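You operate a simulated robot arm through the tools that you are given. There is no shell and no other tool.

The job below is to be done with a simulated robot arm. You get a single attempt, and the scene is never put back.

Task
Fill the white oiler on PORT 4 till its read-out passes 10 ml.
Fine: one cycle at a time, no cycle more than it takes; stand it back on the silver tray. Set down upright: what you pick out.

The check looks at the end state, three seconds after you hand in, the way a careful person would. Anything else that was tipped, shoved, dropped, spilled or broken makes it a failure.

Robot
A 7-joint arm with a fingered hand, fixed in place. Base frame: the origin is on the floor under the middle of its stand, x ahead of it, y to its left, z up; the work surface is at about z = 82. Lengths are in cm, angles in degrees, forces in N, time in s.
With the tool pointing down near the work surface it reaches from about 20 to 80 cm from the base axis. Its first joint turns from -166.0 to 166.0 degrees. Payload 4.9 kg.
The tool frame sits at the grasp point between the pads (the TCP): z along the fingers, y along the line on which they close. The tips reach 3.2 cm beyond it. The gripper opens to 19.2 cm; its body begins 8.9 cm behind the TCP. The gripper is a hand of 3 fingers: y runs from the thumb to the fingers, the wrist lies at [0, 0, -26.7] in the tool frame.
Orientation is that of the tool frame in the base frame, as [roll, pitch, yaw] about the fixed x, y, z axes, in that order (R = Rz(yaw) Ry(pitch) Rx(roll)). With the fingers straight down and closing along the base's y, the tool's x points along the base's -x, its y along +y and its z along -z.

Tools
- The arm moves only by the tool servo_tool. Its argument "targets" is a list of rows, each a list of 6 numbers: the shift along the tool's x, y, z in cm, then the turn, a rotation vector about the tool's x, y, z in degrees. In form: [[dx, dy, dz, wx, wy, wz], ...]. A call has 1 to 20 rows; each row shifts and turns the commanded pose from where the row before left it, along the tool's axes as they then stand. Each row takes 0.2 s and may step no farther than 5 cm and 8.6 degrees from the row before; otherwise, the whole call is refused. A pose out of reach is approached as far as the arm can. The call stops where the force on the tool passes 40 N (or 10 N more than at its start, if that is more) or the arm is blocked; 0.2 s more then pass. In this call time passes only in rows, and 0.2 s behind the last. The reply holds the time, the measured pose of the TCP, the force on the tool along the base axes, the opening and the grip force, in the units named above and with some noise, with the torque about the TCP (base axes, N m) and any sound that the robot's microphone picked up, and new pictures: "pictures" is both (left out), scene, wrist or none.
- Cameras (640 x 400 px; columns grow to the right, rows downward): "scene" is fixed at [39.91, 49.89, 159.27]; the picture's right is [-0.93, -0.37, 0.00], its down [-0.26, 0.65, -0.71] and it looks along [0.27, -0.66, -0.70] (base axes); focal length 334 px, centre (320, 200). "wrist" rides on the gripper at [8, -4.6, -11.3] in the tool frame; the picture's right is [0.50, 0.87, 0.00], its down [-0.67, 0.39, -0.63] and it looks along [-0.55, 0.32, 0.78] (tool axes); focal length 226 px, centre (320, 200). There is no depth. A picture from a camera that has moved, and an enlarged one, comes with that camera's place and axes in the base frame and with its lens.
- set_fingers(finger1, finger2, thumb_bend): sets how far each is bent, from 0 (flat) to 100 (curled in); at 30 the hand is open as for a grip, at 70 the pads meet at the TCP. One left out holds its place. A second passes; each finger stops where it meets its share of the squeeze, and holds until it gets a number again. It is the only way to open and close the hand. It gives what a move gives, with no picture; readings hold the bend of each and the force on the fingers (four entries, about 0 where the hand has none), thumb and palm.
- close_up(camera, box): a new picture of the part [left, top, right, bottom] of that camera's present view, enlarged. The clock stands still meanwhile.
- sign_off(): hands the job in; it is judged then, once.

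Places have to be worked out from the pictures, the camera data and where the tool is seen. Open the gripper and draw the arm clear of the work before you hand the job in, unless the task says otherwise.

The tools are called after "Request:" as name(argument=value, ...) on one line, values as JSON. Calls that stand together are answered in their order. servo_tool: Moves the arm, as the interface text tells. Its arguments: {"type":"object","properties":{"targets":{"type":"array","items":{"type":"array","items":{"type":"number"}}},"pictures":{"type":"string","enum":["both","scene","wrist","none"]}},"required":["targets"]} The other tools are called the same way: set_fingers (finger1, finger2, thumb_bend) moves the fingers one by one; close_up (camera, box) takes an enlarged picture of a part of a camera's view; sign_off () hands the job in.

At the start:

```text
time_s: 0.0
ee_pos: [55.95, -24.99, 106.31]
ee_rot: [-180.0, 0.3, -180.0]
ft_force: [0.2, -0.2, 0.6]
ft_torque: [-0.01, -0.04, 0.0]
opening: 19.21
grasp_force: 0.1
shape: jaw
bend: [30.0, 30.0, 30.0]
finger forces: [0.0, 0.0, 0.0, 0.0, 0.0, 0.0]
```

scene: 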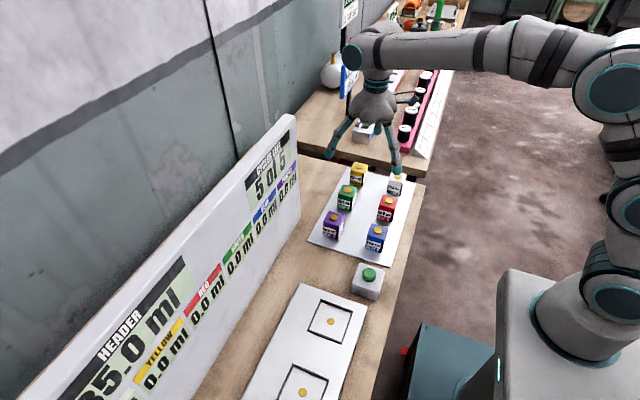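
wrist: 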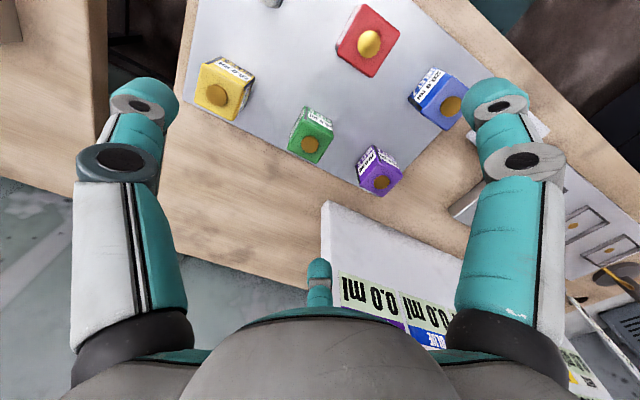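

I start by looking closely at the scene: the tray with oilers, the button, the ports and the board.

Request:
close_up(camera="scene", box=[290, 150, 450, 250])

Request:
close_up(camera="scene", box=[60, 110, 310, 400])

Request:
close_up(camera="scene", box=[220, 250, 420, 400])

Request:
close_up(camera="wrist", box=[160, 0, 500, 210])

Request:
close_up(camera="scene", box=[300, 0, 480, 160])

Request:
close_up(camera="wrist", box=[320, 180, 640, 400])

```text
4.00 times, centred on (370, 200) of scene
camera zoom: at [39.91, 49.89, 159.27], right [-0.93, -0.37, 0.0], down [-0.26, 0.65, -0.71], along [0.27, -0.66, -0.7], focal length 1335 px, centre (120, 200)
```

zoom: 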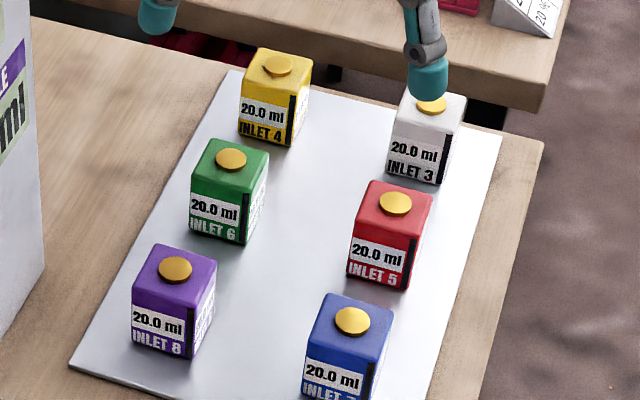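

```text
1.38 times, centred on (185, 255) of scene
camera zoom: at [39.91, 49.89, 159.27], right [-0.93, -0.37, 0.0], down [-0.26, 0.65, -0.71], along [0.27, -0.66, -0.7], focal length 460 px, centre (506, 124)
```

zoom: 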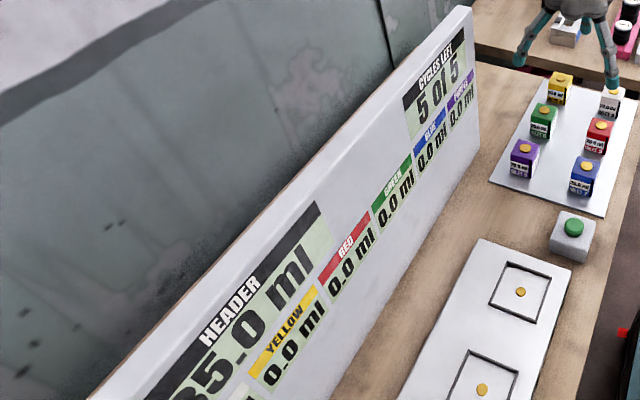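

```text
2.67 times, centred on (320, 325) of scene
camera zoom: at [39.91, 49.89, 159.27], right [-0.93, -0.37, 0.0], down [-0.26, 0.65, -0.71], along [0.27, -0.66, -0.7], focal length 890 px, centre (320, -133)
```

zoom: 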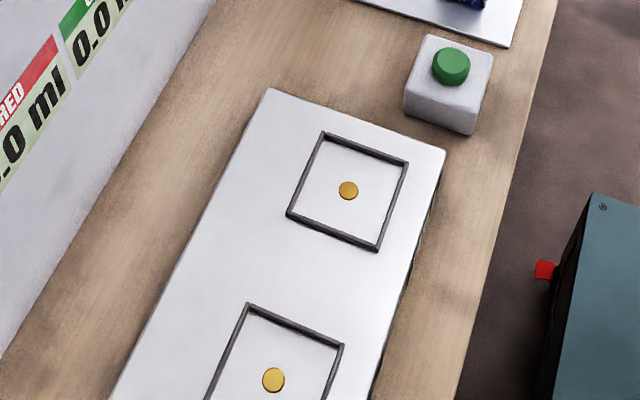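

```text
1.88 times, centred on (330, 105) of wrist
camera zoom: at [48.06, -29.59, 117.64], right [-0.5, 0.87, 0.0], down [0.67, 0.39, 0.63], along [0.55, 0.32, -0.77], focal length 426 px, centre (301, 379)
```

zoom: 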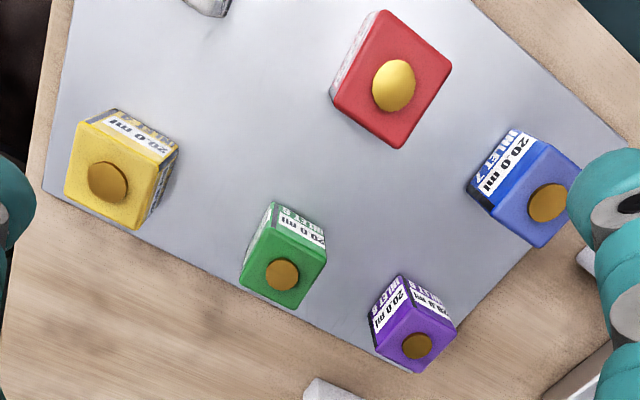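

```text
2.50 times, centred on (390, 80) of scene
camera zoom: at [39.91, 49.89, 159.27], right [-0.93, -0.37, 0.0], down [-0.26, 0.65, -0.71], along [0.27, -0.66, -0.7], focal length 834 px, centre (145, 500)
```

zoom: 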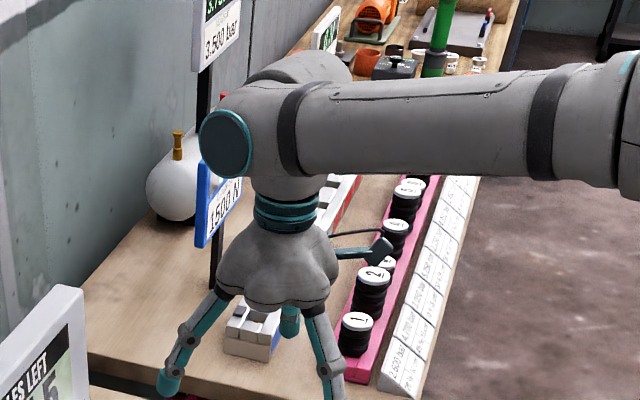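

```text
1.82 times, centred on (480, 290) of wrist
camera zoom: at [48.06, -29.59, 117.64], right [-0.5, 0.87, 0.0], down [0.67, 0.39, 0.63], along [0.55, 0.32, -0.77], focal length 411 px, centre (29, 36)
```

zoom: 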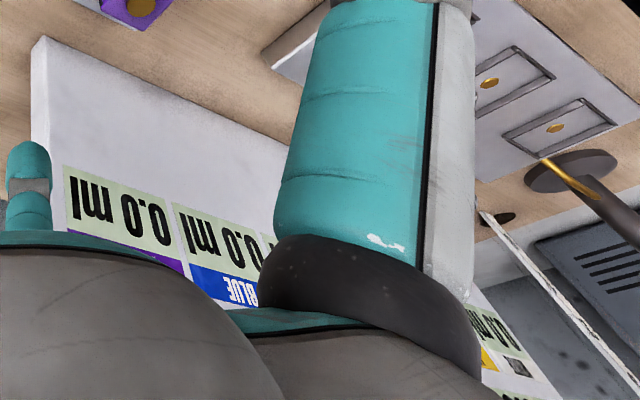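

The white oiler is at about [47.6, -37], the button near [46, 1.7], and the first two ports near [51.5, 15.6] and [51, 31.8]. I raise the hand and swing it left so the wrist camera can read the manifold's port labels.

Request:
servo_tool(targets=[[1.2, 4, -0.9, 0, 0, 0], [1.2, 4, -0.9, 0, 0, 0], [1.2, 4, -0.9, 0, 0, 0], [1.2, 4, -0.9, 0, 0, 0], [1.2, 4, -0.9, 0, 0, 0], [1.2, 4, -0.9, 0, 0, 0], [1.2, 4, -0.9, 0, 0, 0], [1.2, 4, -0.9, 0, 0, 0], [1.2, 4, -0.9, 0, 0, 0], [1.2, 4, -0.9, 0, 0, 0]], pictures="both")

```text
time_s: 2.2
ee_pos: [44.11, 15.14, 115.48]
ee_rot: [180.0, 0.2, -180.0]
ft_force: [-1.2, 0.0, -0.7]
ft_torque: [-0.05, -0.02, 0.05]
opening: 19.18
grasp_force: 0.0
shape: jaw
bend: [30.0, 30.0, 30.0]
finger forces: [0.0, 0.0, 0.0, 0.0, 0.1, 0.1]
camera wrist: at [36.19, 10.48, 126.74], right [-0.5, 0.87, 0.0], down [0.67, 0.39, 0.63], along [0.55, 0.32, -0.77], focal length 226 px, centre (320, 200)
```

scene: 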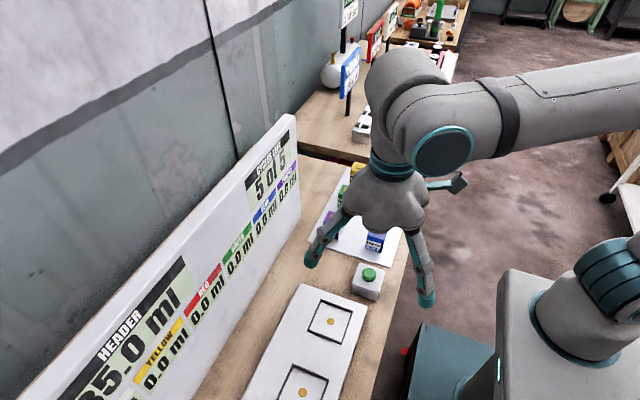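
wrist: 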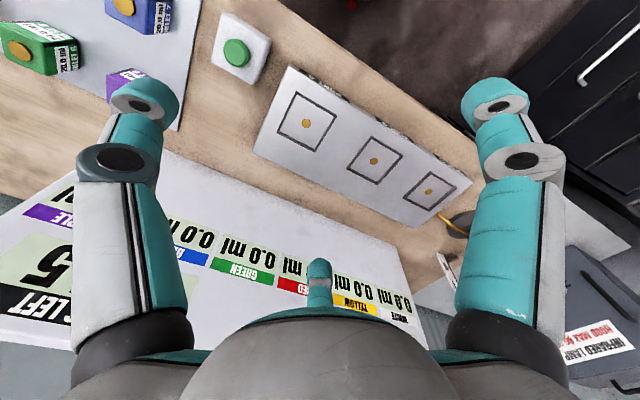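

The wrist view now shows three ports in a row and the read-outs; I enlarge the parts to look for port labels.

Request:
close_up(camera="wrist", box=[240, 50, 480, 230])

Request:
close_up(camera="wrist", box=[160, 210, 460, 350])

Request:
close_up(camera="wrist", box=[480, 100, 640, 400])

Request:
close_up(camera="scene", box=[240, 270, 400, 400])

```text
2.22 times, centred on (360, 140) of wrist
camera zoom: at [36.19, 10.48, 126.74], right [-0.5, 0.87, 0.0], down [0.67, 0.39, 0.63], along [0.55, 0.32, -0.77], focal length 502 px, centre (231, 333)
```

zoom: 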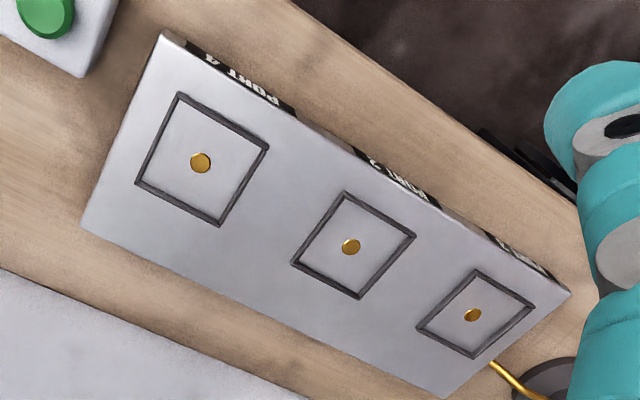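

```text
2.13 times, centred on (310, 280) of wrist
camera zoom: at [36.19, 10.48, 126.74], right [-0.5, 0.87, 0.0], down [0.67, 0.39, 0.63], along [0.55, 0.32, -0.77], focal length 482 px, centre (341, 29)
```

zoom: 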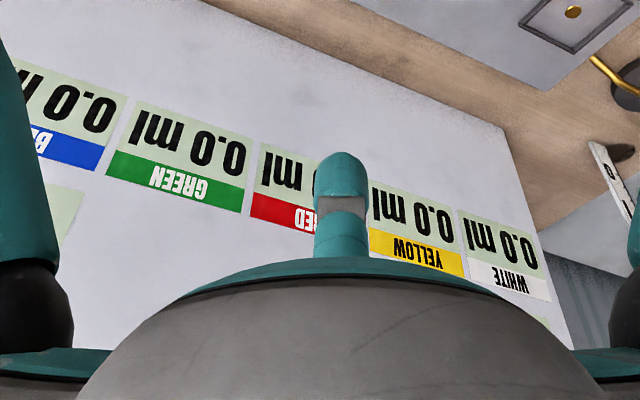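

```text
1.33 times, centred on (560, 250) of wrist
camera zoom: at [36.19, 10.48, 126.74], right [-0.5, 0.87, 0.0], down [0.67, 0.39, 0.63], along [0.55, 0.32, -0.77], focal length 301 px, centre (0, 133)
```

zoom: 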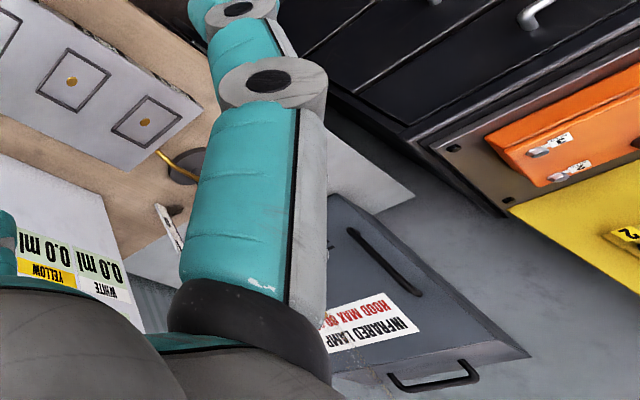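

```text
3.08 times, centred on (320, 335) of scene
camera zoom: at [39.91, 49.89, 159.27], right [-0.93, -0.37, 0.0], down [-0.26, 0.65, -0.71], along [0.27, -0.66, -0.7], focal length 1027 px, centre (320, -215)
```

zoom: 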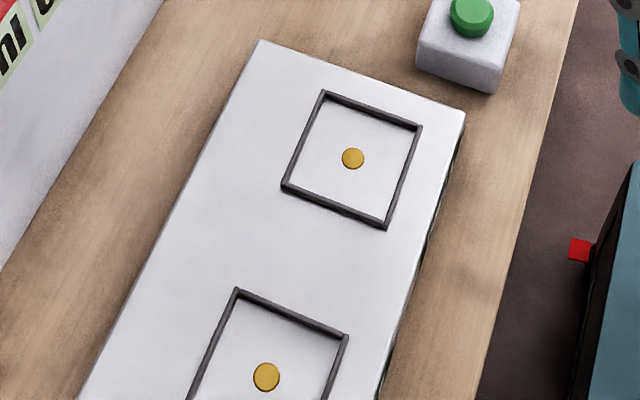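

The edge label by the port nearest the button looks like "PORT 4"; I move back and lower for a straighter view of the front edge to confirm.

Request:
servo_tool(targets=[[2.2, -2, 3.2, 0, 0, 0], [2.2, -2, 3.2, 0, 0, 0], [2.2, -2, 3.2, 0, 0, 0], [2.2, -2, 3.2, 0, 0, 0], [2.2, -2, 3.2, 0, 0, 0]], pictures="wrist")

```text
time_s: 3.4
ee_pos: [33.04, 4.97, 99.15]
ee_rot: [180.0, 0.2, -179.9]
ft_force: [0.1, -0.3, -0.8]
ft_torque: [0.0, 0.01, -0.03]
opening: 19.19
grasp_force: 0.0
shape: jaw
bend: [30.0, 30.0, 30.0]
finger forces: [0.0, 0.0, 0.0, 0.0, 0.0, 0.0]
camera wrist: at [25.1, 0.43, 110.44], right [-0.5, 0.87, 0.0], down [0.67, 0.39, 0.63], along [0.55, 0.32, -0.77], focal length 226 px, centre (320, 200)
```

wrist: 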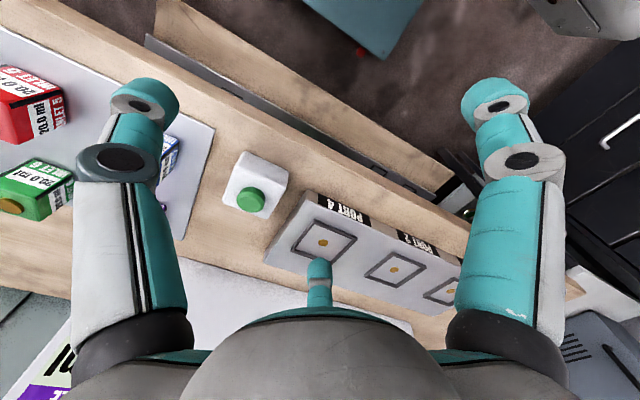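

Request:
close_up(camera="wrist", box=[220, 140, 480, 320])

Request:
close_up(camera="wrist", box=[300, 180, 400, 250])

```text
2.22 times, centred on (350, 230) of wrist
camera zoom: at [25.1, 0.43, 110.44], right [-0.5, 0.87, 0.0], down [0.67, 0.39, 0.63], along [0.55, 0.32, -0.77], focal length 502 px, centre (253, 133)
```

zoom: 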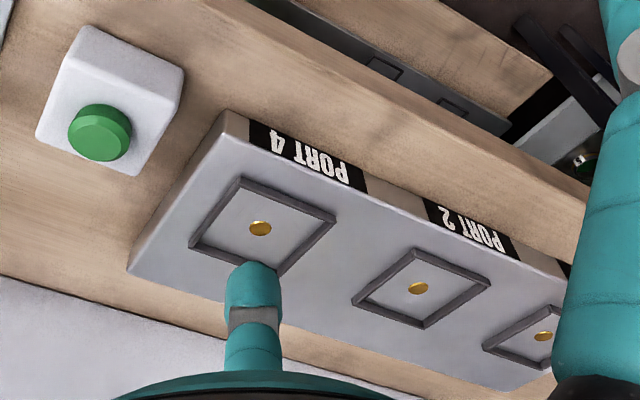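

```text
5.71 times, centred on (350, 215) of wrist
camera zoom: at [25.1, 0.43, 110.44], right [-0.5, 0.87, 0.0], down [0.67, 0.39, 0.63], along [0.55, 0.32, -0.77], focal length 1292 px, centre (149, 114)
```

zoom: 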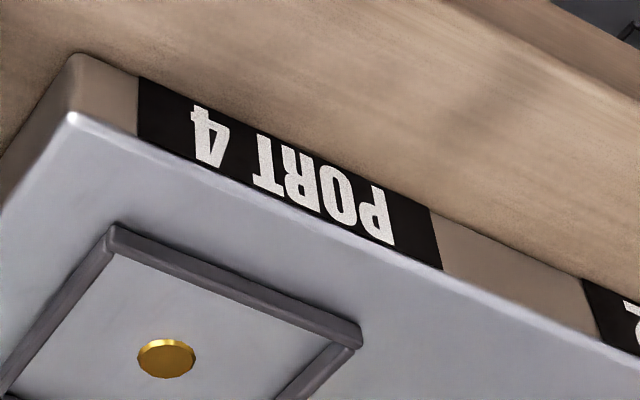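

PORT 4 is confirmed as the pad at about [51, 15.7]. Before grasping, I bend the fingers to 50 in free air to see how the hand closes.

Request:
set_fingers(finger1=50, finger2=50, thumb_bend=50)

Request:
close_up(camera="wrist", box=[0, 0, 640, 400])

Request:
close_up(camera="scene", box=[300, 100, 620, 400])

Request:
set_fingers(finger1=70, finger2=70, thumb_bend=70)

Request:
close_up(camera="wrist", box=[0, 0, 640, 400])

Request:
close_up(camera="scene", box=[300, 100, 620, 400])

```text
time_s: 4.4
ee_pos: [32.92, 5.09, 99.14]
ee_rot: [-180.0, 0.1, -180.0]
ft_force: [-0.2, -0.3, 0.4]
ft_torque: [0.02, 0.03, 0.01]
opening: 8.49
grasp_force: 0.0
shape: fingers
bend: [50.0, 50.0, 50.0]
finger forces: [0.0, 0.0, 0.0, 0.1, 0.0, 0.1]
```

```text
1.00 times, centred on (320, 200) of wrist (not enlarged: the box is as wide or as high as the picture)
camera zoom: at [25.13, 0.45, 110.46], right [-0.5, 0.87, 0.0], down [0.67, 0.39, 0.63], along [0.55, 0.32, -0.77], focal length 226 px, centre (320, 200)
```

zoom: 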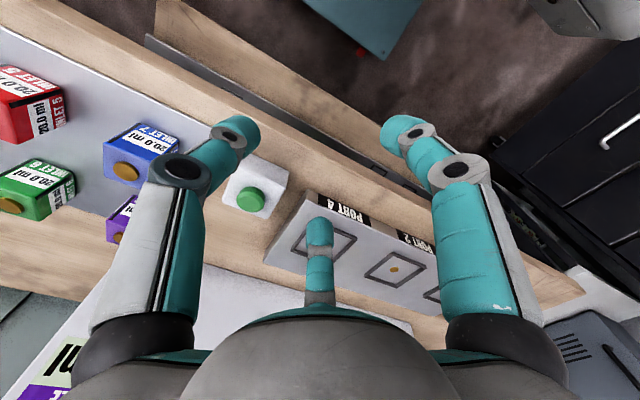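

```text
1.33 times, centred on (460, 250) of scene
camera zoom: at [39.91, 49.89, 159.27], right [-0.93, -0.37, 0.0], down [-0.26, 0.65, -0.71], along [0.27, -0.66, -0.7], focal length 445 px, centre (133, 133)
```

zoom: 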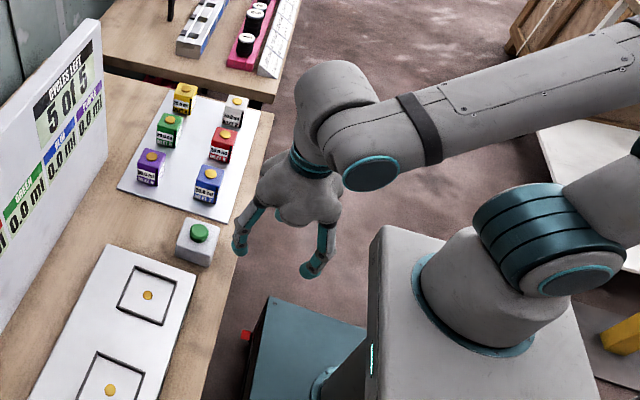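

```text
time_s: 5.4
ee_pos: [33.05, 5.04, 99.24]
ee_rot: [-179.9, 0.3, -180.0]
ft_force: [-0.8, 0.5, -0.6]
ft_torque: [0.02, 0.0, 0.02]
opening: 0.32
grasp_force: 0.0
shape: fingers
bend: [69.0, 69.0, 70.0]
finger forces: [0.0, 0.1, 0.1, 0.0, 0.0, 0.1]
```

```text
1.00 times, centred on (320, 200) of wrist (not enlarged: the box is as wide or as high as the picture)
camera zoom: at [25.13, 0.45, 110.46], right [-0.5, 0.87, 0.0], down [0.67, 0.39, 0.63], along [0.55, 0.32, -0.77], focal length 226 px, centre (320, 200)
```

zoom: 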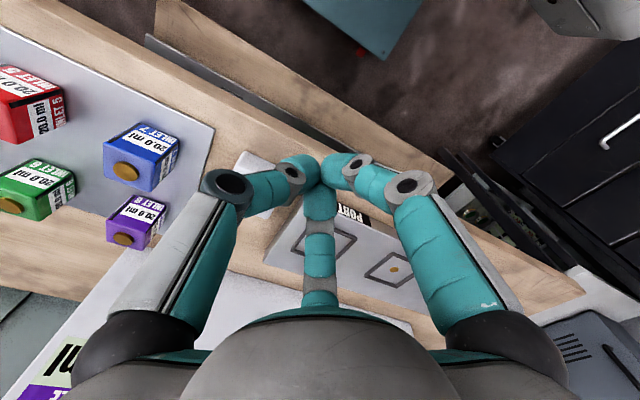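

```text
1.33 times, centred on (460, 250) of scene
camera zoom: at [39.91, 49.89, 159.27], right [-0.93, -0.37, 0.0], down [-0.26, 0.65, -0.71], along [0.27, -0.66, -0.7], focal length 445 px, centre (133, 133)
```

zoom: 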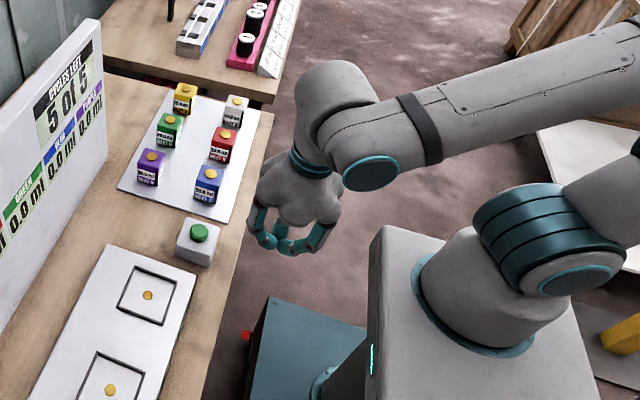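

The three fingers curl radially at 120° (opening 8.5 at bend 50). I set them to 43 for clearance between oilers and move over the white oiler for a close look.

Request:
set_fingers(finger1=43, finger2=43, thumb_bend=43)

Request:
servo_tool(targets=[[0, 0, -3, 0, 0, 0], [-1.46, -4.22, 0, 0, 0, 0], [-1.46, -4.22, 0, 0, 0, 0], [-1.46, -4.22, 0, 0, 0, 0], [-1.46, -4.22, 0, 0, 0, 0], [-1.46, -4.22, 0, 0, 0, 0], [-1.46, -4.22, 0, 0, 0, 0], [-1.46, -4.22, 0, 0, 0, 0], [-1.46, -4.22, 0, 0, 0, 0], [-1.46, -4.22, 0, 0, 0, 0], [-1.46, -4.22, 0, 0, 0, 0]], pictures="both")

```text
time_s: 6.4
ee_pos: [32.98, 5.04, 99.18]
ee_rot: [179.9, 0.2, -179.9]
ft_force: [0.5, 0.8, 0.0]
ft_torque: [0.01, 0.01, 0.0]
opening: 11.35
grasp_force: 0.0
shape: fingers
bend: [43.0, 43.0, 43.0]
finger forces: [0.0, 0.1, 0.1, 0.1, 0.1, 0.0]
```

```text
time_s: 8.8
ee_pos: [47.5, -37.21, 102.45]
ee_rot: [-180.0, 0.2, -180.0]
ft_force: [0.0, 1.0, 1.4]
ft_torque: [0.0, 0.06, 0.02]
opening: 11.41
grasp_force: 0.1
shape: fingers
bend: [43.0, 43.0, 43.0]
finger forces: [0.0, 0.0, 0.1, 0.1, 0.0, 0.0]
camera wrist: at [39.66, -41.77, 113.76], right [-0.5, 0.87, 0.0], down [0.67, 0.39, 0.63], along [0.55, 0.32, -0.77], focal length 226 px, centre (320, 200)
```

scene: 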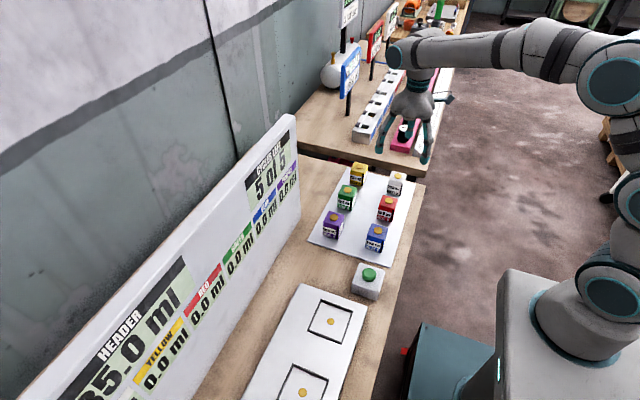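
wrist: 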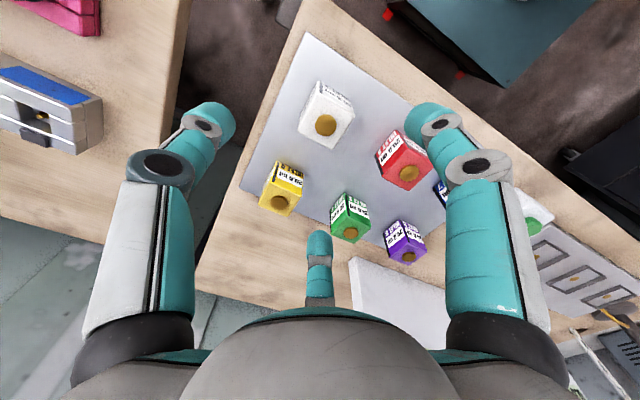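

Request:
close_up(camera="wrist", box=[240, 50, 440, 175])

Request:
close_up(camera="scene", box=[340, 150, 440, 212])

```text
3.20 times, centred on (340, 112) of wrist
camera zoom: at [39.66, -41.77, 113.76], right [-0.5, 0.87, 0.0], down [0.67, 0.39, 0.63], along [0.55, 0.32, -0.77], focal length 723 px, centre (256, 480)
```

zoom: 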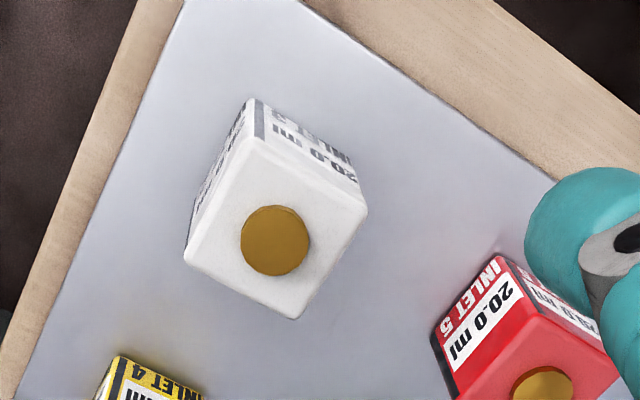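

```text
6.40 times, centred on (390, 181) of scene
camera zoom: at [39.91, 49.89, 159.27], right [-0.93, -0.37, 0.0], down [-0.26, 0.65, -0.71], along [0.27, -0.66, -0.7], focal length 2135 px, centre (-128, 322)
```

zoom: 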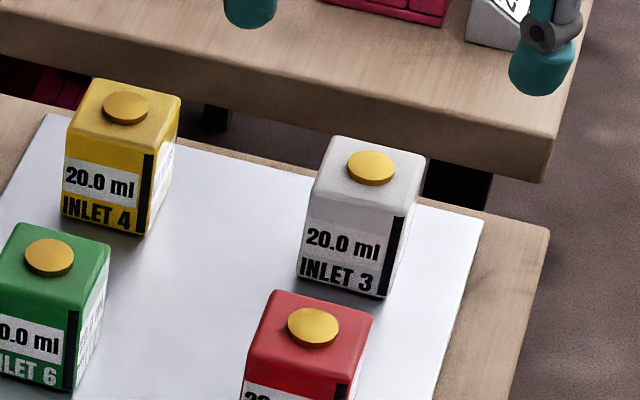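

Triangulating from both cameras, the white oiler is a roughly 4.9 cm cube centred at [47.6, -36.4], aligned with the axes, with its cap top at z≈88.9. I centre the hand and descend partway, then check the clearances.

Request:
servo_tool(targets=[[-0.14, 0.82, 0, 0, 0, 0], [0, 0, 3, 0, 0, 0], [0, 0, 3, 0, 0, 0], [0, 0, 3, 0, 0, 0]], pictures="both")

Request:
close_up(camera="scene", box=[340, 110, 460, 212])

```text
time_s: 9.8
ee_pos: [47.73, -36.32, 93.19]
ee_rot: [-180.0, 0.2, 180.0]
ft_force: [-0.5, -0.3, -0.1]
ft_torque: [0.02, 0.03, -0.02]
opening: 11.41
grasp_force: 0.0
shape: fingers
bend: [43.0, 43.0, 43.0]
finger forces: [0.0, 0.0, 0.0, 0.0, 0.0, 0.0]
camera wrist: at [39.8, -40.89, 104.49], right [-0.5, 0.87, 0.0], down [0.67, 0.39, 0.63], along [0.55, 0.32, -0.77], focal length 226 px, centre (320, 200)
```

scene: 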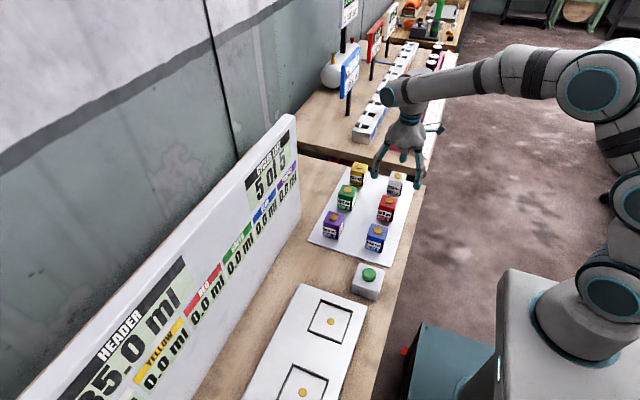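
wrist: 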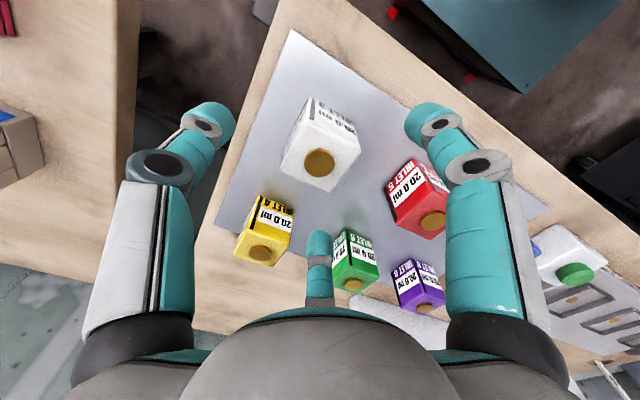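

```text
3.92 times, centred on (400, 161) of scene
camera zoom: at [39.91, 49.89, 159.27], right [-0.93, -0.37, 0.0], down [-0.26, 0.65, -0.71], along [0.27, -0.66, -0.7], focal length 1308 px, centre (6, 353)
```

zoom: 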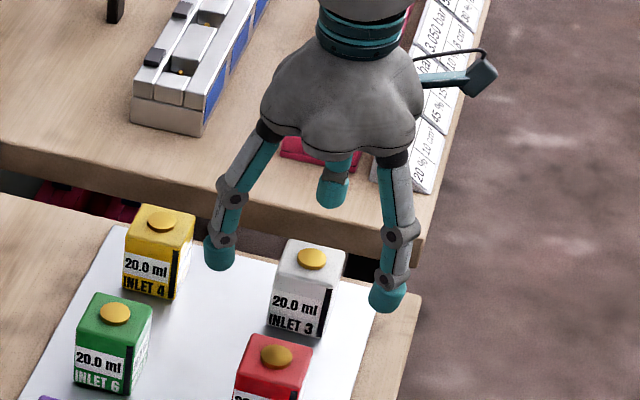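

The tips hang about 5 cm below the TCP at this bend, so TCP z≈89 puts the fingertips at mid-height of the oiler while staying clear of the tray. I descend 4.1 cm and start closing gently.

Request:
servo_tool(targets=[[0, -0.05, 2.1, 0, 0, 0], [0, 0, 2.0, 0, 0, 0]], pictures="none")

Request:
set_fingers(finger1=52, finger2=52, thumb_bend=52)

Request:
close_up(camera="scene", box=[350, 130, 450, 212])

Request:
close_up(camera="wrist", box=[180, 60, 460, 260])

```text
time_s: 10.4
ee_pos: [47.62, -36.42, 89.2]
ee_rot: [179.9, 0.2, -180.0]
ft_force: [0.0, 0.1, 0.3]
ft_torque: [-0.02, -0.01, -0.01]
opening: 11.38
grasp_force: 0.0
shape: fingers
bend: [43.0, 43.0, 43.0]
finger forces: [0.0, 0.0, 0.1, 0.0, 0.0, 0.0]
```

```text
time_s: 11.4
ee_pos: [47.64, -36.5, 89.24]
ee_rot: [180.0, 0.1, 180.0]
ft_force: [-0.3, -0.3, 0.1]
ft_torque: [0.03, 0.0, 0.02]
opening: 7.59
grasp_force: 0.0
shape: fingers
bend: [52.0, 52.0, 52.0]
finger forces: [0.0, 0.1, 0.0, 0.0, 0.1, 0.1]
```

```text
4.88 times, centred on (400, 171) of scene
camera zoom: at [39.91, 49.89, 159.27], right [-0.93, -0.37, 0.0], down [-0.26, 0.65, -0.71], along [0.27, -0.66, -0.7], focal length 1628 px, centre (-70, 342)
```

zoom: 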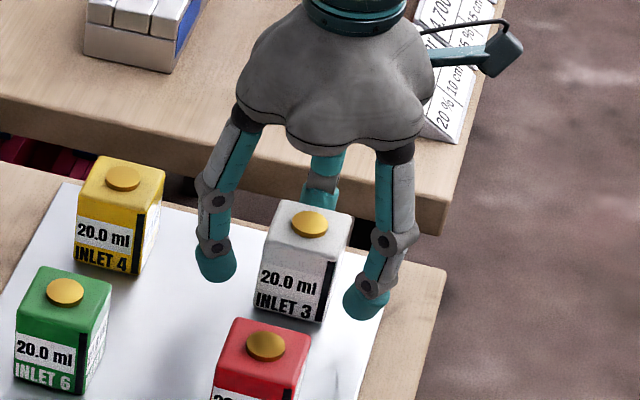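

```text
2.00 times, centred on (320, 160) of wrist
camera zoom: at [39.86, -40.98, 100.51], right [-0.5, 0.87, 0.0], down [0.67, 0.39, 0.63], along [0.55, 0.32, -0.77], focal length 452 px, centre (320, 280)
```

zoom: 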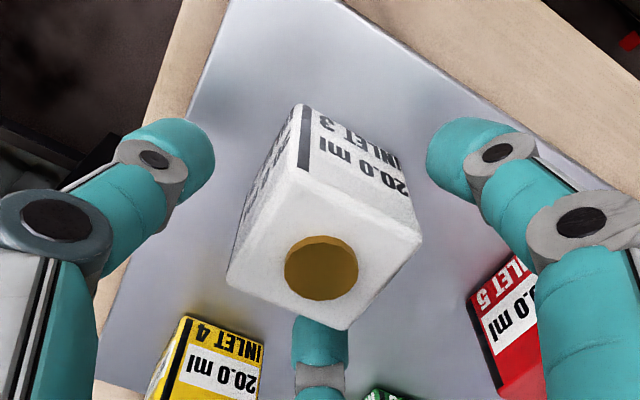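

The fingers surround the white oiler evenly with clear gaps. I close in further in small steps until all three make contact.

Request:
set_fingers(finger1=58, finger2=58, thumb_bend=58)

Request:
close_up(camera="wrist", box=[180, 60, 460, 260])

Request:
close_up(camera="scene", box=[350, 130, 450, 212])

```text
time_s: 12.4
ee_pos: [47.81, -36.32, 89.19]
ee_rot: [-180.0, 0.2, -180.0]
ft_force: [-0.3, 0.7, -0.2]
ft_torque: [-0.03, 0.02, 0.01]
opening: 5.55
grasp_force: 0.1
shape: fingers
bend: [56.0, 57.0, 57.0]
finger forces: [0.3, 0.1, 0.1, 0.0, 0.0, 0.1]
```

```text
2.00 times, centred on (320, 160) of wrist
camera zoom: at [39.86, -40.98, 100.51], right [-0.5, 0.87, 0.0], down [0.67, 0.39, 0.63], along [0.55, 0.32, -0.77], focal length 452 px, centre (320, 280)
```

zoom: 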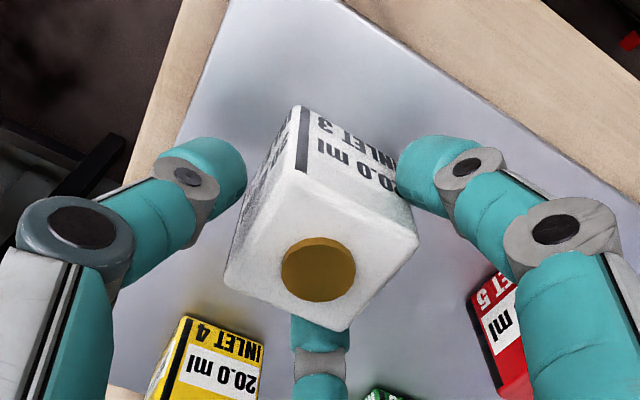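

```text
4.88 times, centred on (400, 171) of scene
camera zoom: at [39.91, 49.89, 159.27], right [-0.93, -0.37, 0.0], down [-0.26, 0.65, -0.71], along [0.27, -0.66, -0.7], focal length 1628 px, centre (-70, 342)
```

zoom: 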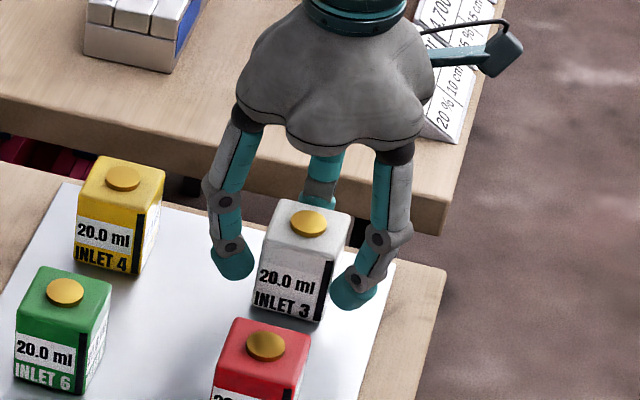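

Finger 1 just touches while the others are a hair away. I bring finger 2 and the thumb into contact first so the oiler isn't pushed.

Request:
set_fingers(finger2=60, thumb_bend=60)

Request:
close_up(camera="wrist", box=[180, 60, 460, 260])

```text
time_s: 13.4
ee_pos: [47.63, -36.4, 89.22]
ee_rot: [180.0, 0.2, 179.9]
ft_force: [0.8, -0.8, -0.8]
ft_torque: [-0.04, 0.02, 0.0]
opening: 5.1
grasp_force: 1.8
shape: fingers
bend: [56.0, 59.0, 59.0]
finger forces: [0.8, 1.4, 0.0, 0.1, 1.1, 0.1]
```

```text
2.00 times, centred on (320, 160) of wrist
camera zoom: at [39.87, -40.98, 100.51], right [-0.5, 0.87, 0.0], down [0.67, 0.39, 0.63], along [0.55, 0.32, -0.77], focal length 452 px, centre (320, 280)
```

zoom: 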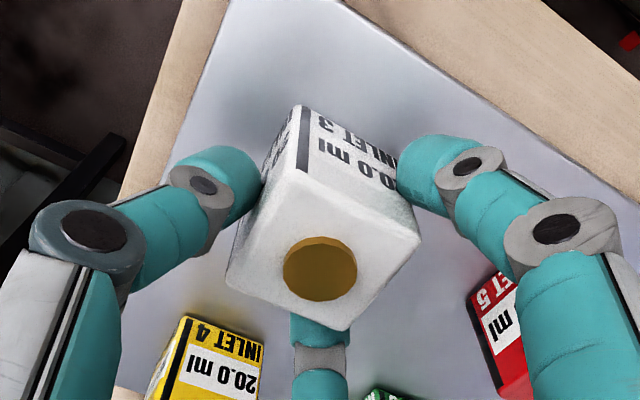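

All three now touch with light forces. I tighten evenly.

Request:
set_fingers(finger1=64, finger2=66, thumb_bend=66)

Request:
close_up(camera="wrist", box=[180, 60, 460, 260])

```text
time_s: 14.4
ee_pos: [47.8, -36.32, 89.25]
ee_rot: [180.0, 0.1, -180.0]
ft_force: [-1.5, -0.3, 0.6]
ft_torque: [0.06, 0.01, -0.06]
opening: 4.65
grasp_force: 11.1
shape: fingers
bend: [57.0, 60.0, 62.0]
finger forces: [7.2, 6.9, 0.1, 0.1, 8.1, 0.0]
```

```text
2.00 times, centred on (320, 160) of wrist
camera zoom: at [39.86, -40.98, 100.51], right [-0.5, 0.87, 0.0], down [0.67, 0.39, 0.63], along [0.55, 0.32, -0.77], focal length 452 px, centre (320, 280)
```

zoom: 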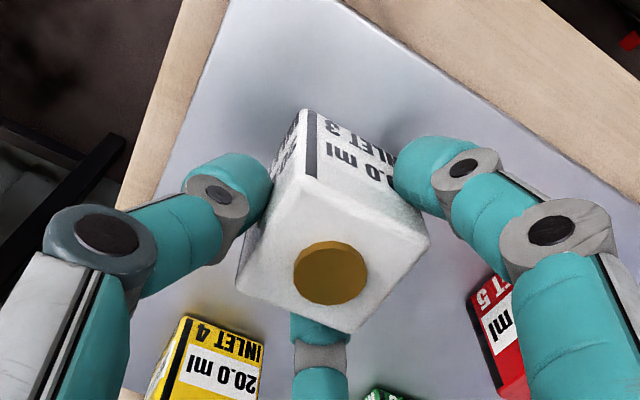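

The grip now reads 7–8 N per finger; the oiler slid about 0.35 cm in +y as the thumb pressed, then held. I lift 1 cm and check it comes along level.

Request:
servo_tool(targets=[[0, 0, -0.5, 0, 0, 0], [0, 0, -0.5, 0, 0, 0], [0, 0, 0, 0, 0, 0]], pictures="wrist")

Request:
close_up(camera="wrist", box=[180, 60, 460, 260])

Request:
close_up(camera="scene", box=[350, 130, 450, 212])

```text
time_s: 15.2
ee_pos: [47.85, -36.41, 90.28]
ee_rot: [180.0, 0.2, 179.9]
ft_force: [0.2, -0.3, -1.5]
ft_torque: [0.01, 0.0, -0.01]
opening: 4.62
grasp_force: 10.7
shape: fingers
bend: [57.0, 60.0, 62.0]
finger forces: [6.8, 6.9, 0.0, 0.0, 8.0, 0.0]
camera wrist: at [39.89, -41.02, 101.52], right [-0.5, 0.87, 0.0], down [0.67, 0.39, 0.63], along [0.55, 0.32, -0.77], focal length 226 px, centre (320, 200)
```

wrist: 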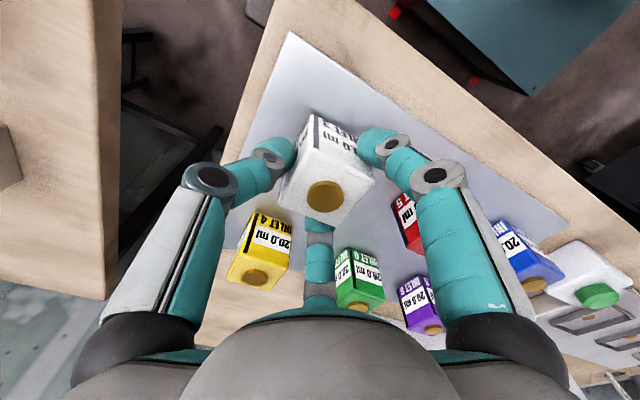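

```text
2.00 times, centred on (320, 160) of wrist
camera zoom: at [39.89, -41.02, 101.52], right [-0.5, 0.87, 0.0], down [0.67, 0.39, 0.63], along [0.55, 0.32, -0.77], focal length 452 px, centre (320, 280)
```

zoom: 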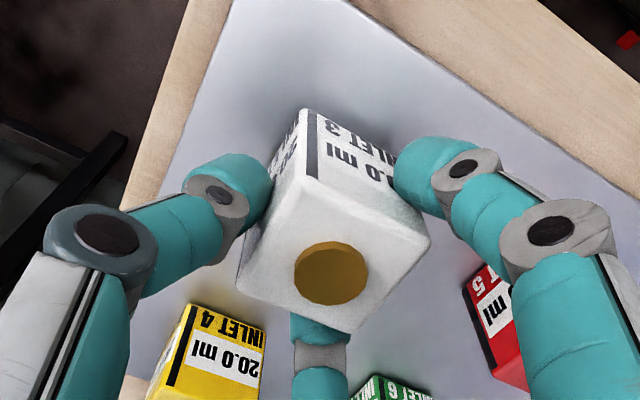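

```text
4.88 times, centred on (400, 171) of scene
camera zoom: at [39.91, 49.89, 159.27], right [-0.93, -0.37, 0.0], down [-0.26, 0.65, -0.71], along [0.27, -0.66, -0.7], focal length 1628 px, centre (-70, 342)
```

zoom: 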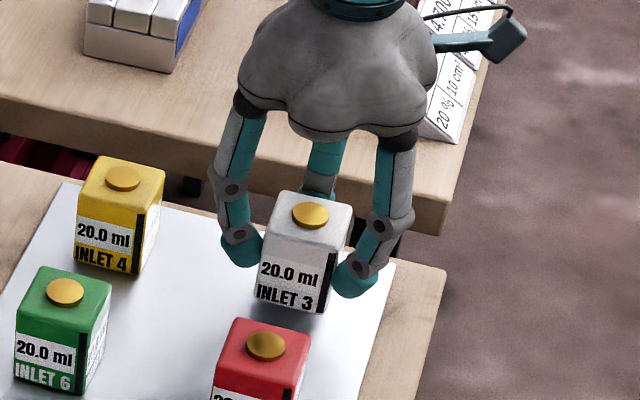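

The oiler is lifted level and steady, about 1.5 N weight, with its bottom roughly 6.6 cm below the TCP. I raise it to z≈100 and carry it smoothly toward PORT 4, whose centre I triangulate at [51.0, 16.05, 85].

Request:
servo_tool(targets=[[0, 0, -1.5, 0, 0, 0], [0, 0, -2.5, 0, 0, 0], [0, 0, -2.5, 0, 0, 0], [0, 0, -2.5, 0, 0, 0], [0, 0, -0.8, 0, 0, 0], [-0.1, 1.5, 0, 0, 0, 0], [-0.2, 2.5, 0, 0, 0, 0], [-0.2, 3, 0, 0, 0, 0], [-0.2, 3, 0, 0, 0, 0], [-0.2, 3, 0, 0, 0, 0], [-0.2, 3, 0, 0, 0, 0], [-0.2, 3, 0, 0, 0, 0], [-0.2, 3, 0, 0, 0, 0]], pictures="both")

```text
time_s: 18.0
ee_pos: [49.43, -14.49, 99.99]
ee_rot: [-180.0, 0.2, 179.8]
ft_force: [0.0, -0.1, -1.3]
ft_torque: [0.01, 0.01, 0.02]
opening: 4.59
grasp_force: 11.0
shape: fingers
bend: [57.0, 60.0, 62.0]
finger forces: [6.9, 6.9, 0.1, 0.0, 8.0, 0.1]
camera wrist: at [41.5, -19.07, 111.39], right [-0.5, 0.87, 0.0], down [0.67, 0.39, 0.63], along [0.55, 0.32, -0.77], focal length 226 px, centre (320, 200)
```

scene: 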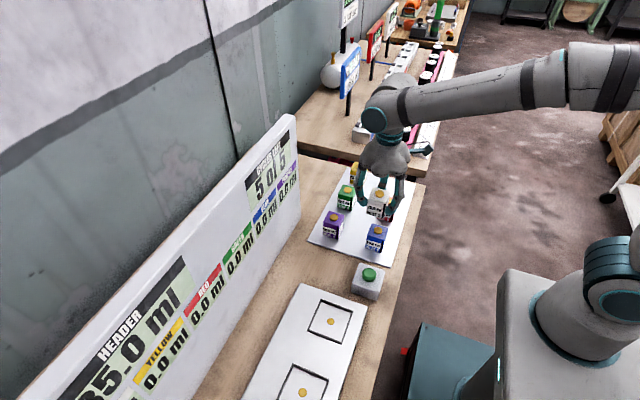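
wrist: 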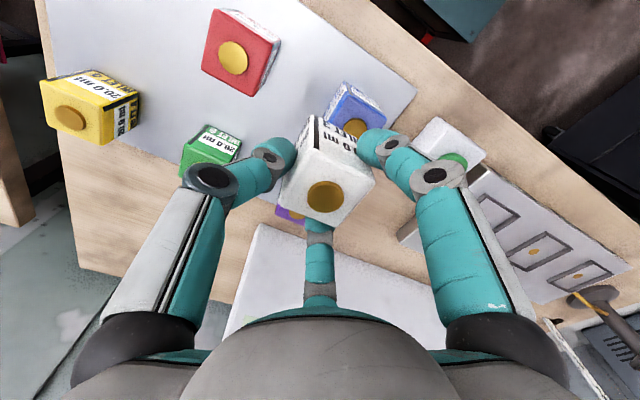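

Stable in the hand. I continue to directly above PORT 4.

Request:
servo_tool(targets=[[-0.15, 2.9, 0, 0, 0, 0], [-0.15, 2.9, 0, 0, 0, 0], [-0.15, 2.9, 0, 0, 0, 0], [-0.15, 2.9, 0, 0, 0, 0], [-0.15, 2.9, 0, 0, 0, 0], [-0.15, 2.9, 0, 0, 0, 0], [-0.15, 2.9, 0, 0, 0, 0], [-0.15, 2.9, 0, 0, 0, 0], [-0.2, 2.9, 0, 0, 0, 0], [-0.2, 2.5, 0, 0, 0, 0], [-0.15, 1.6, 0, 0, 0, 0]], pictures="both")

Request:
close_up(camera="scene", box=[260, 200, 420, 300])

Request:
close_up(camera="wrist", box=[230, 50, 430, 230])

```text
time_s: 20.4
ee_pos: [50.94, 15.76, 99.91]
ee_rot: [180.0, 0.2, -180.0]
ft_force: [0.5, 0.1, -1.1]
ft_torque: [-0.02, -0.03, 0.03]
opening: 4.6
grasp_force: 10.5
shape: fingers
bend: [58.0, 60.0, 62.0]
finger forces: [6.8, 6.7, 0.0, 0.0, 7.9, 0.0]
camera wrist: at [42.91, 11.25, 111.28], right [-0.5, 0.87, 0.0], down [0.67, 0.39, 0.63], along [0.55, 0.32, -0.77], focal length 226 px, centre (320, 200)
```

scene: 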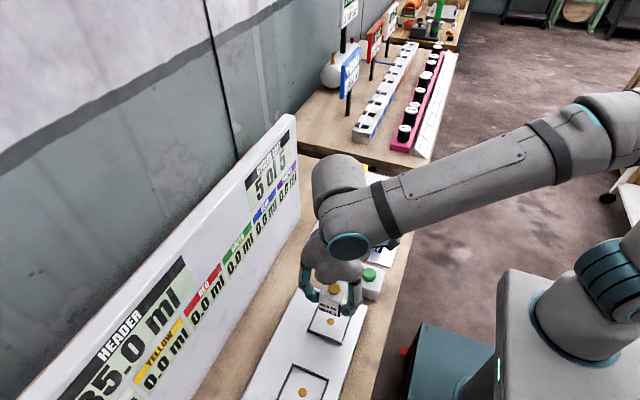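
wrist: 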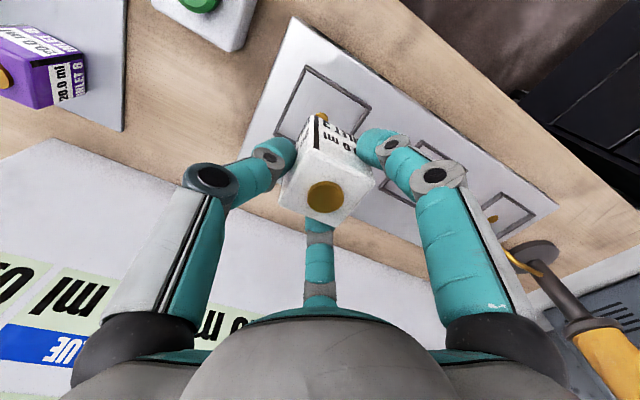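

```text
4.00 times, centred on (340, 250) of scene
camera zoom: at [39.91, 49.89, 159.27], right [-0.93, -0.37, 0.0], down [-0.26, 0.65, -0.71], along [0.27, -0.66, -0.7], focal length 1335 px, centre (240, 0)
```

zoom: 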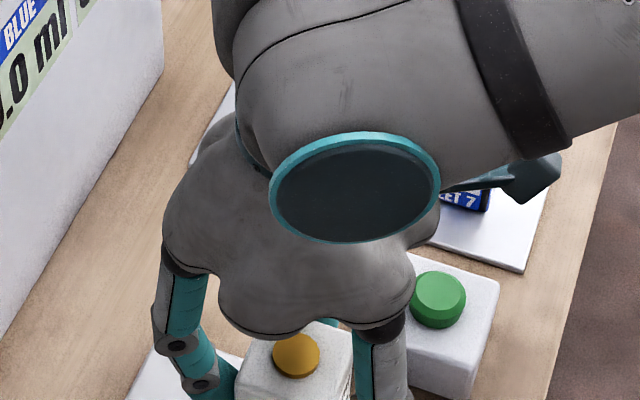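

```text
2.22 times, centred on (330, 140) of wrist
camera zoom: at [42.91, 11.25, 111.28], right [-0.5, 0.87, 0.0], down [0.67, 0.39, 0.63], along [0.55, 0.32, -0.77], focal length 502 px, centre (298, 333)
```

zoom: 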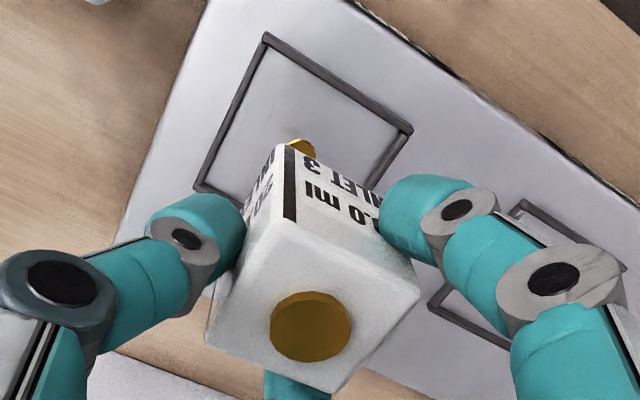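

The oiler's cap sits at about [50.8, 16.26] while the port frame is centred on [51.1, 16.1]. I shift by +0.25/-0.1 and descend most of the way, then inspect.

Request:
servo_tool(targets=[[-0.25, -0.12, 1, 0, 0, 0], [0, 0, 2, 0, 0, 0], [0, 0, 2, 0, 0, 0], [0, 0, 1.4, 0, 0, 0], [0, 0, 0, 0, 0, 0]], pictures="both")

Request:
close_up(camera="wrist", box=[230, 50, 430, 230])

Request:
close_up(camera="scene", box=[270, 240, 430, 360])

```text
time_s: 21.6
ee_pos: [51.16, 15.67, 93.54]
ee_rot: [-180.0, 0.2, -180.0]
ft_force: [0.0, -0.5, -1.8]
ft_torque: [0.0, 0.0, -0.03]
opening: 4.57
grasp_force: 10.9
shape: fingers
bend: [58.0, 60.0, 62.0]
finger forces: [6.8, 6.8, 0.0, 0.1, 7.8, 0.0]
camera wrist: at [43.25, 11.11, 104.81], right [-0.5, 0.87, 0.0], down [0.67, 0.39, 0.63], along [0.55, 0.32, -0.77], focal length 226 px, centre (320, 200)
```

scene: 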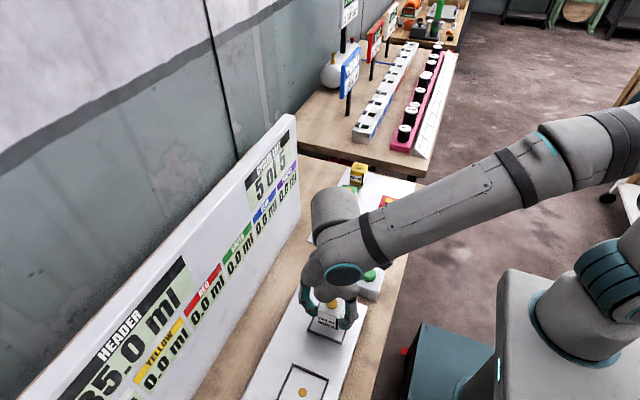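
wrist: 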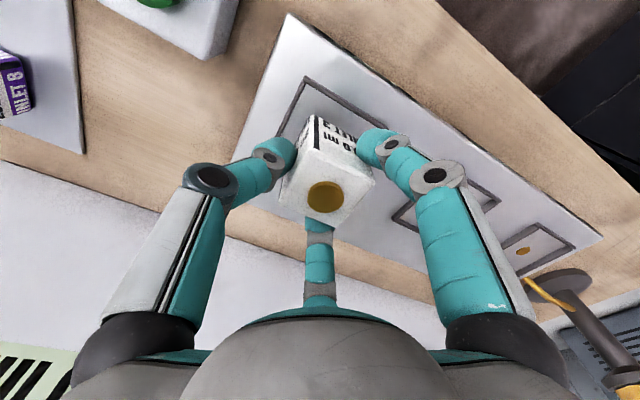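

```text
2.22 times, centred on (330, 140) of wrist
camera zoom: at [43.25, 11.11, 104.81], right [-0.5, 0.87, 0.0], down [0.67, 0.39, 0.63], along [0.55, 0.32, -0.77], focal length 502 px, centre (298, 333)
```

zoom: 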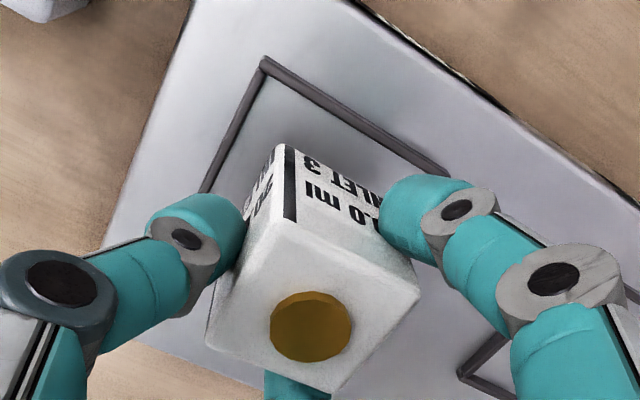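

```text
3.33 times, centred on (350, 300) of scene
camera zoom: at [39.91, 49.89, 159.27], right [-0.93, -0.37, 0.0], down [-0.26, 0.65, -0.71], along [0.27, -0.66, -0.7], focal length 1112 px, centre (220, -133)
```

zoom: 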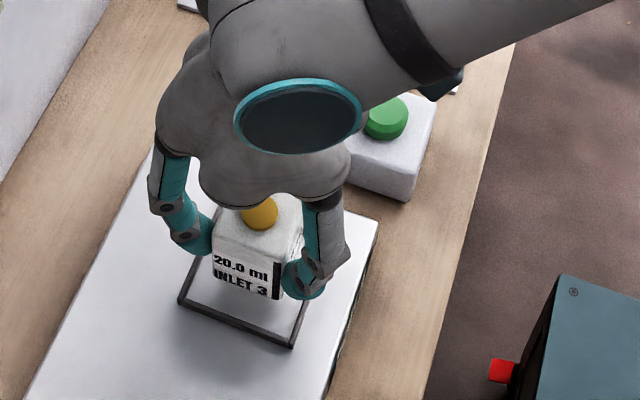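

Bottom of the oiler is about 2 cm above the pad and inside the frame. I lower slowly, watching the vertical force for touchdown.

Request:
servo_tool(targets=[[0, 0, 0.5, 0, 0, 0], [0, 0, 0.5, 0, 0, 0], [0, 0, 0.4, 0, 0, 0], [0, 0, 0, 0, 0, 0]], pictures="none")

Request:
close_up(camera="scene", box=[290, 270, 390, 350])

Request:
close_up(camera="wrist", box=[230, 50, 430, 230])

```text
time_s: 22.6
ee_pos: [51.29, 15.62, 92.24]
ee_rot: [179.9, 0.2, 180.0]
ft_force: [0.3, -0.3, -1.4]
ft_torque: [0.01, -0.02, 0.02]
opening: 4.56
grasp_force: 10.5
shape: fingers
bend: [58.0, 60.0, 62.0]
finger forces: [6.8, 6.8, 0.0, 0.1, 7.8, 0.1]
```

```text
5.00 times, centred on (340, 310) of scene
camera zoom: at [39.91, 49.89, 159.27], right [-0.93, -0.37, 0.0], down [-0.26, 0.65, -0.71], along [0.27, -0.66, -0.7], focal length 1668 px, centre (220, -350)
```

zoom: 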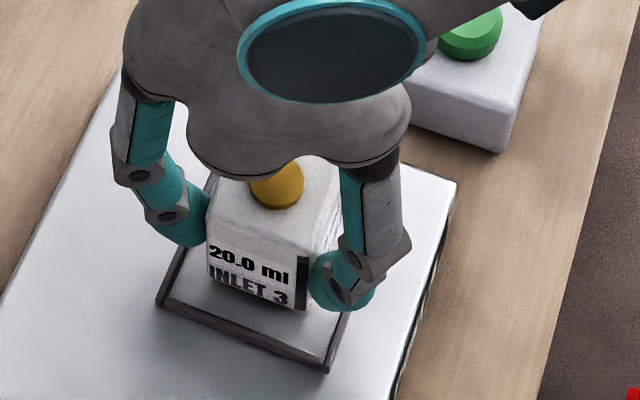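

```text
2.22 times, centred on (330, 140) of wrist
camera zoom: at [43.33, 11.09, 103.52], right [-0.5, 0.87, 0.0], down [0.67, 0.39, 0.63], along [0.55, 0.32, -0.77], focal length 502 px, centre (298, 333)
```

zoom: 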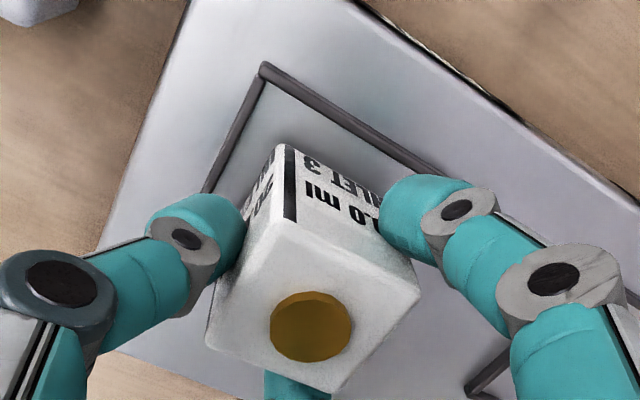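

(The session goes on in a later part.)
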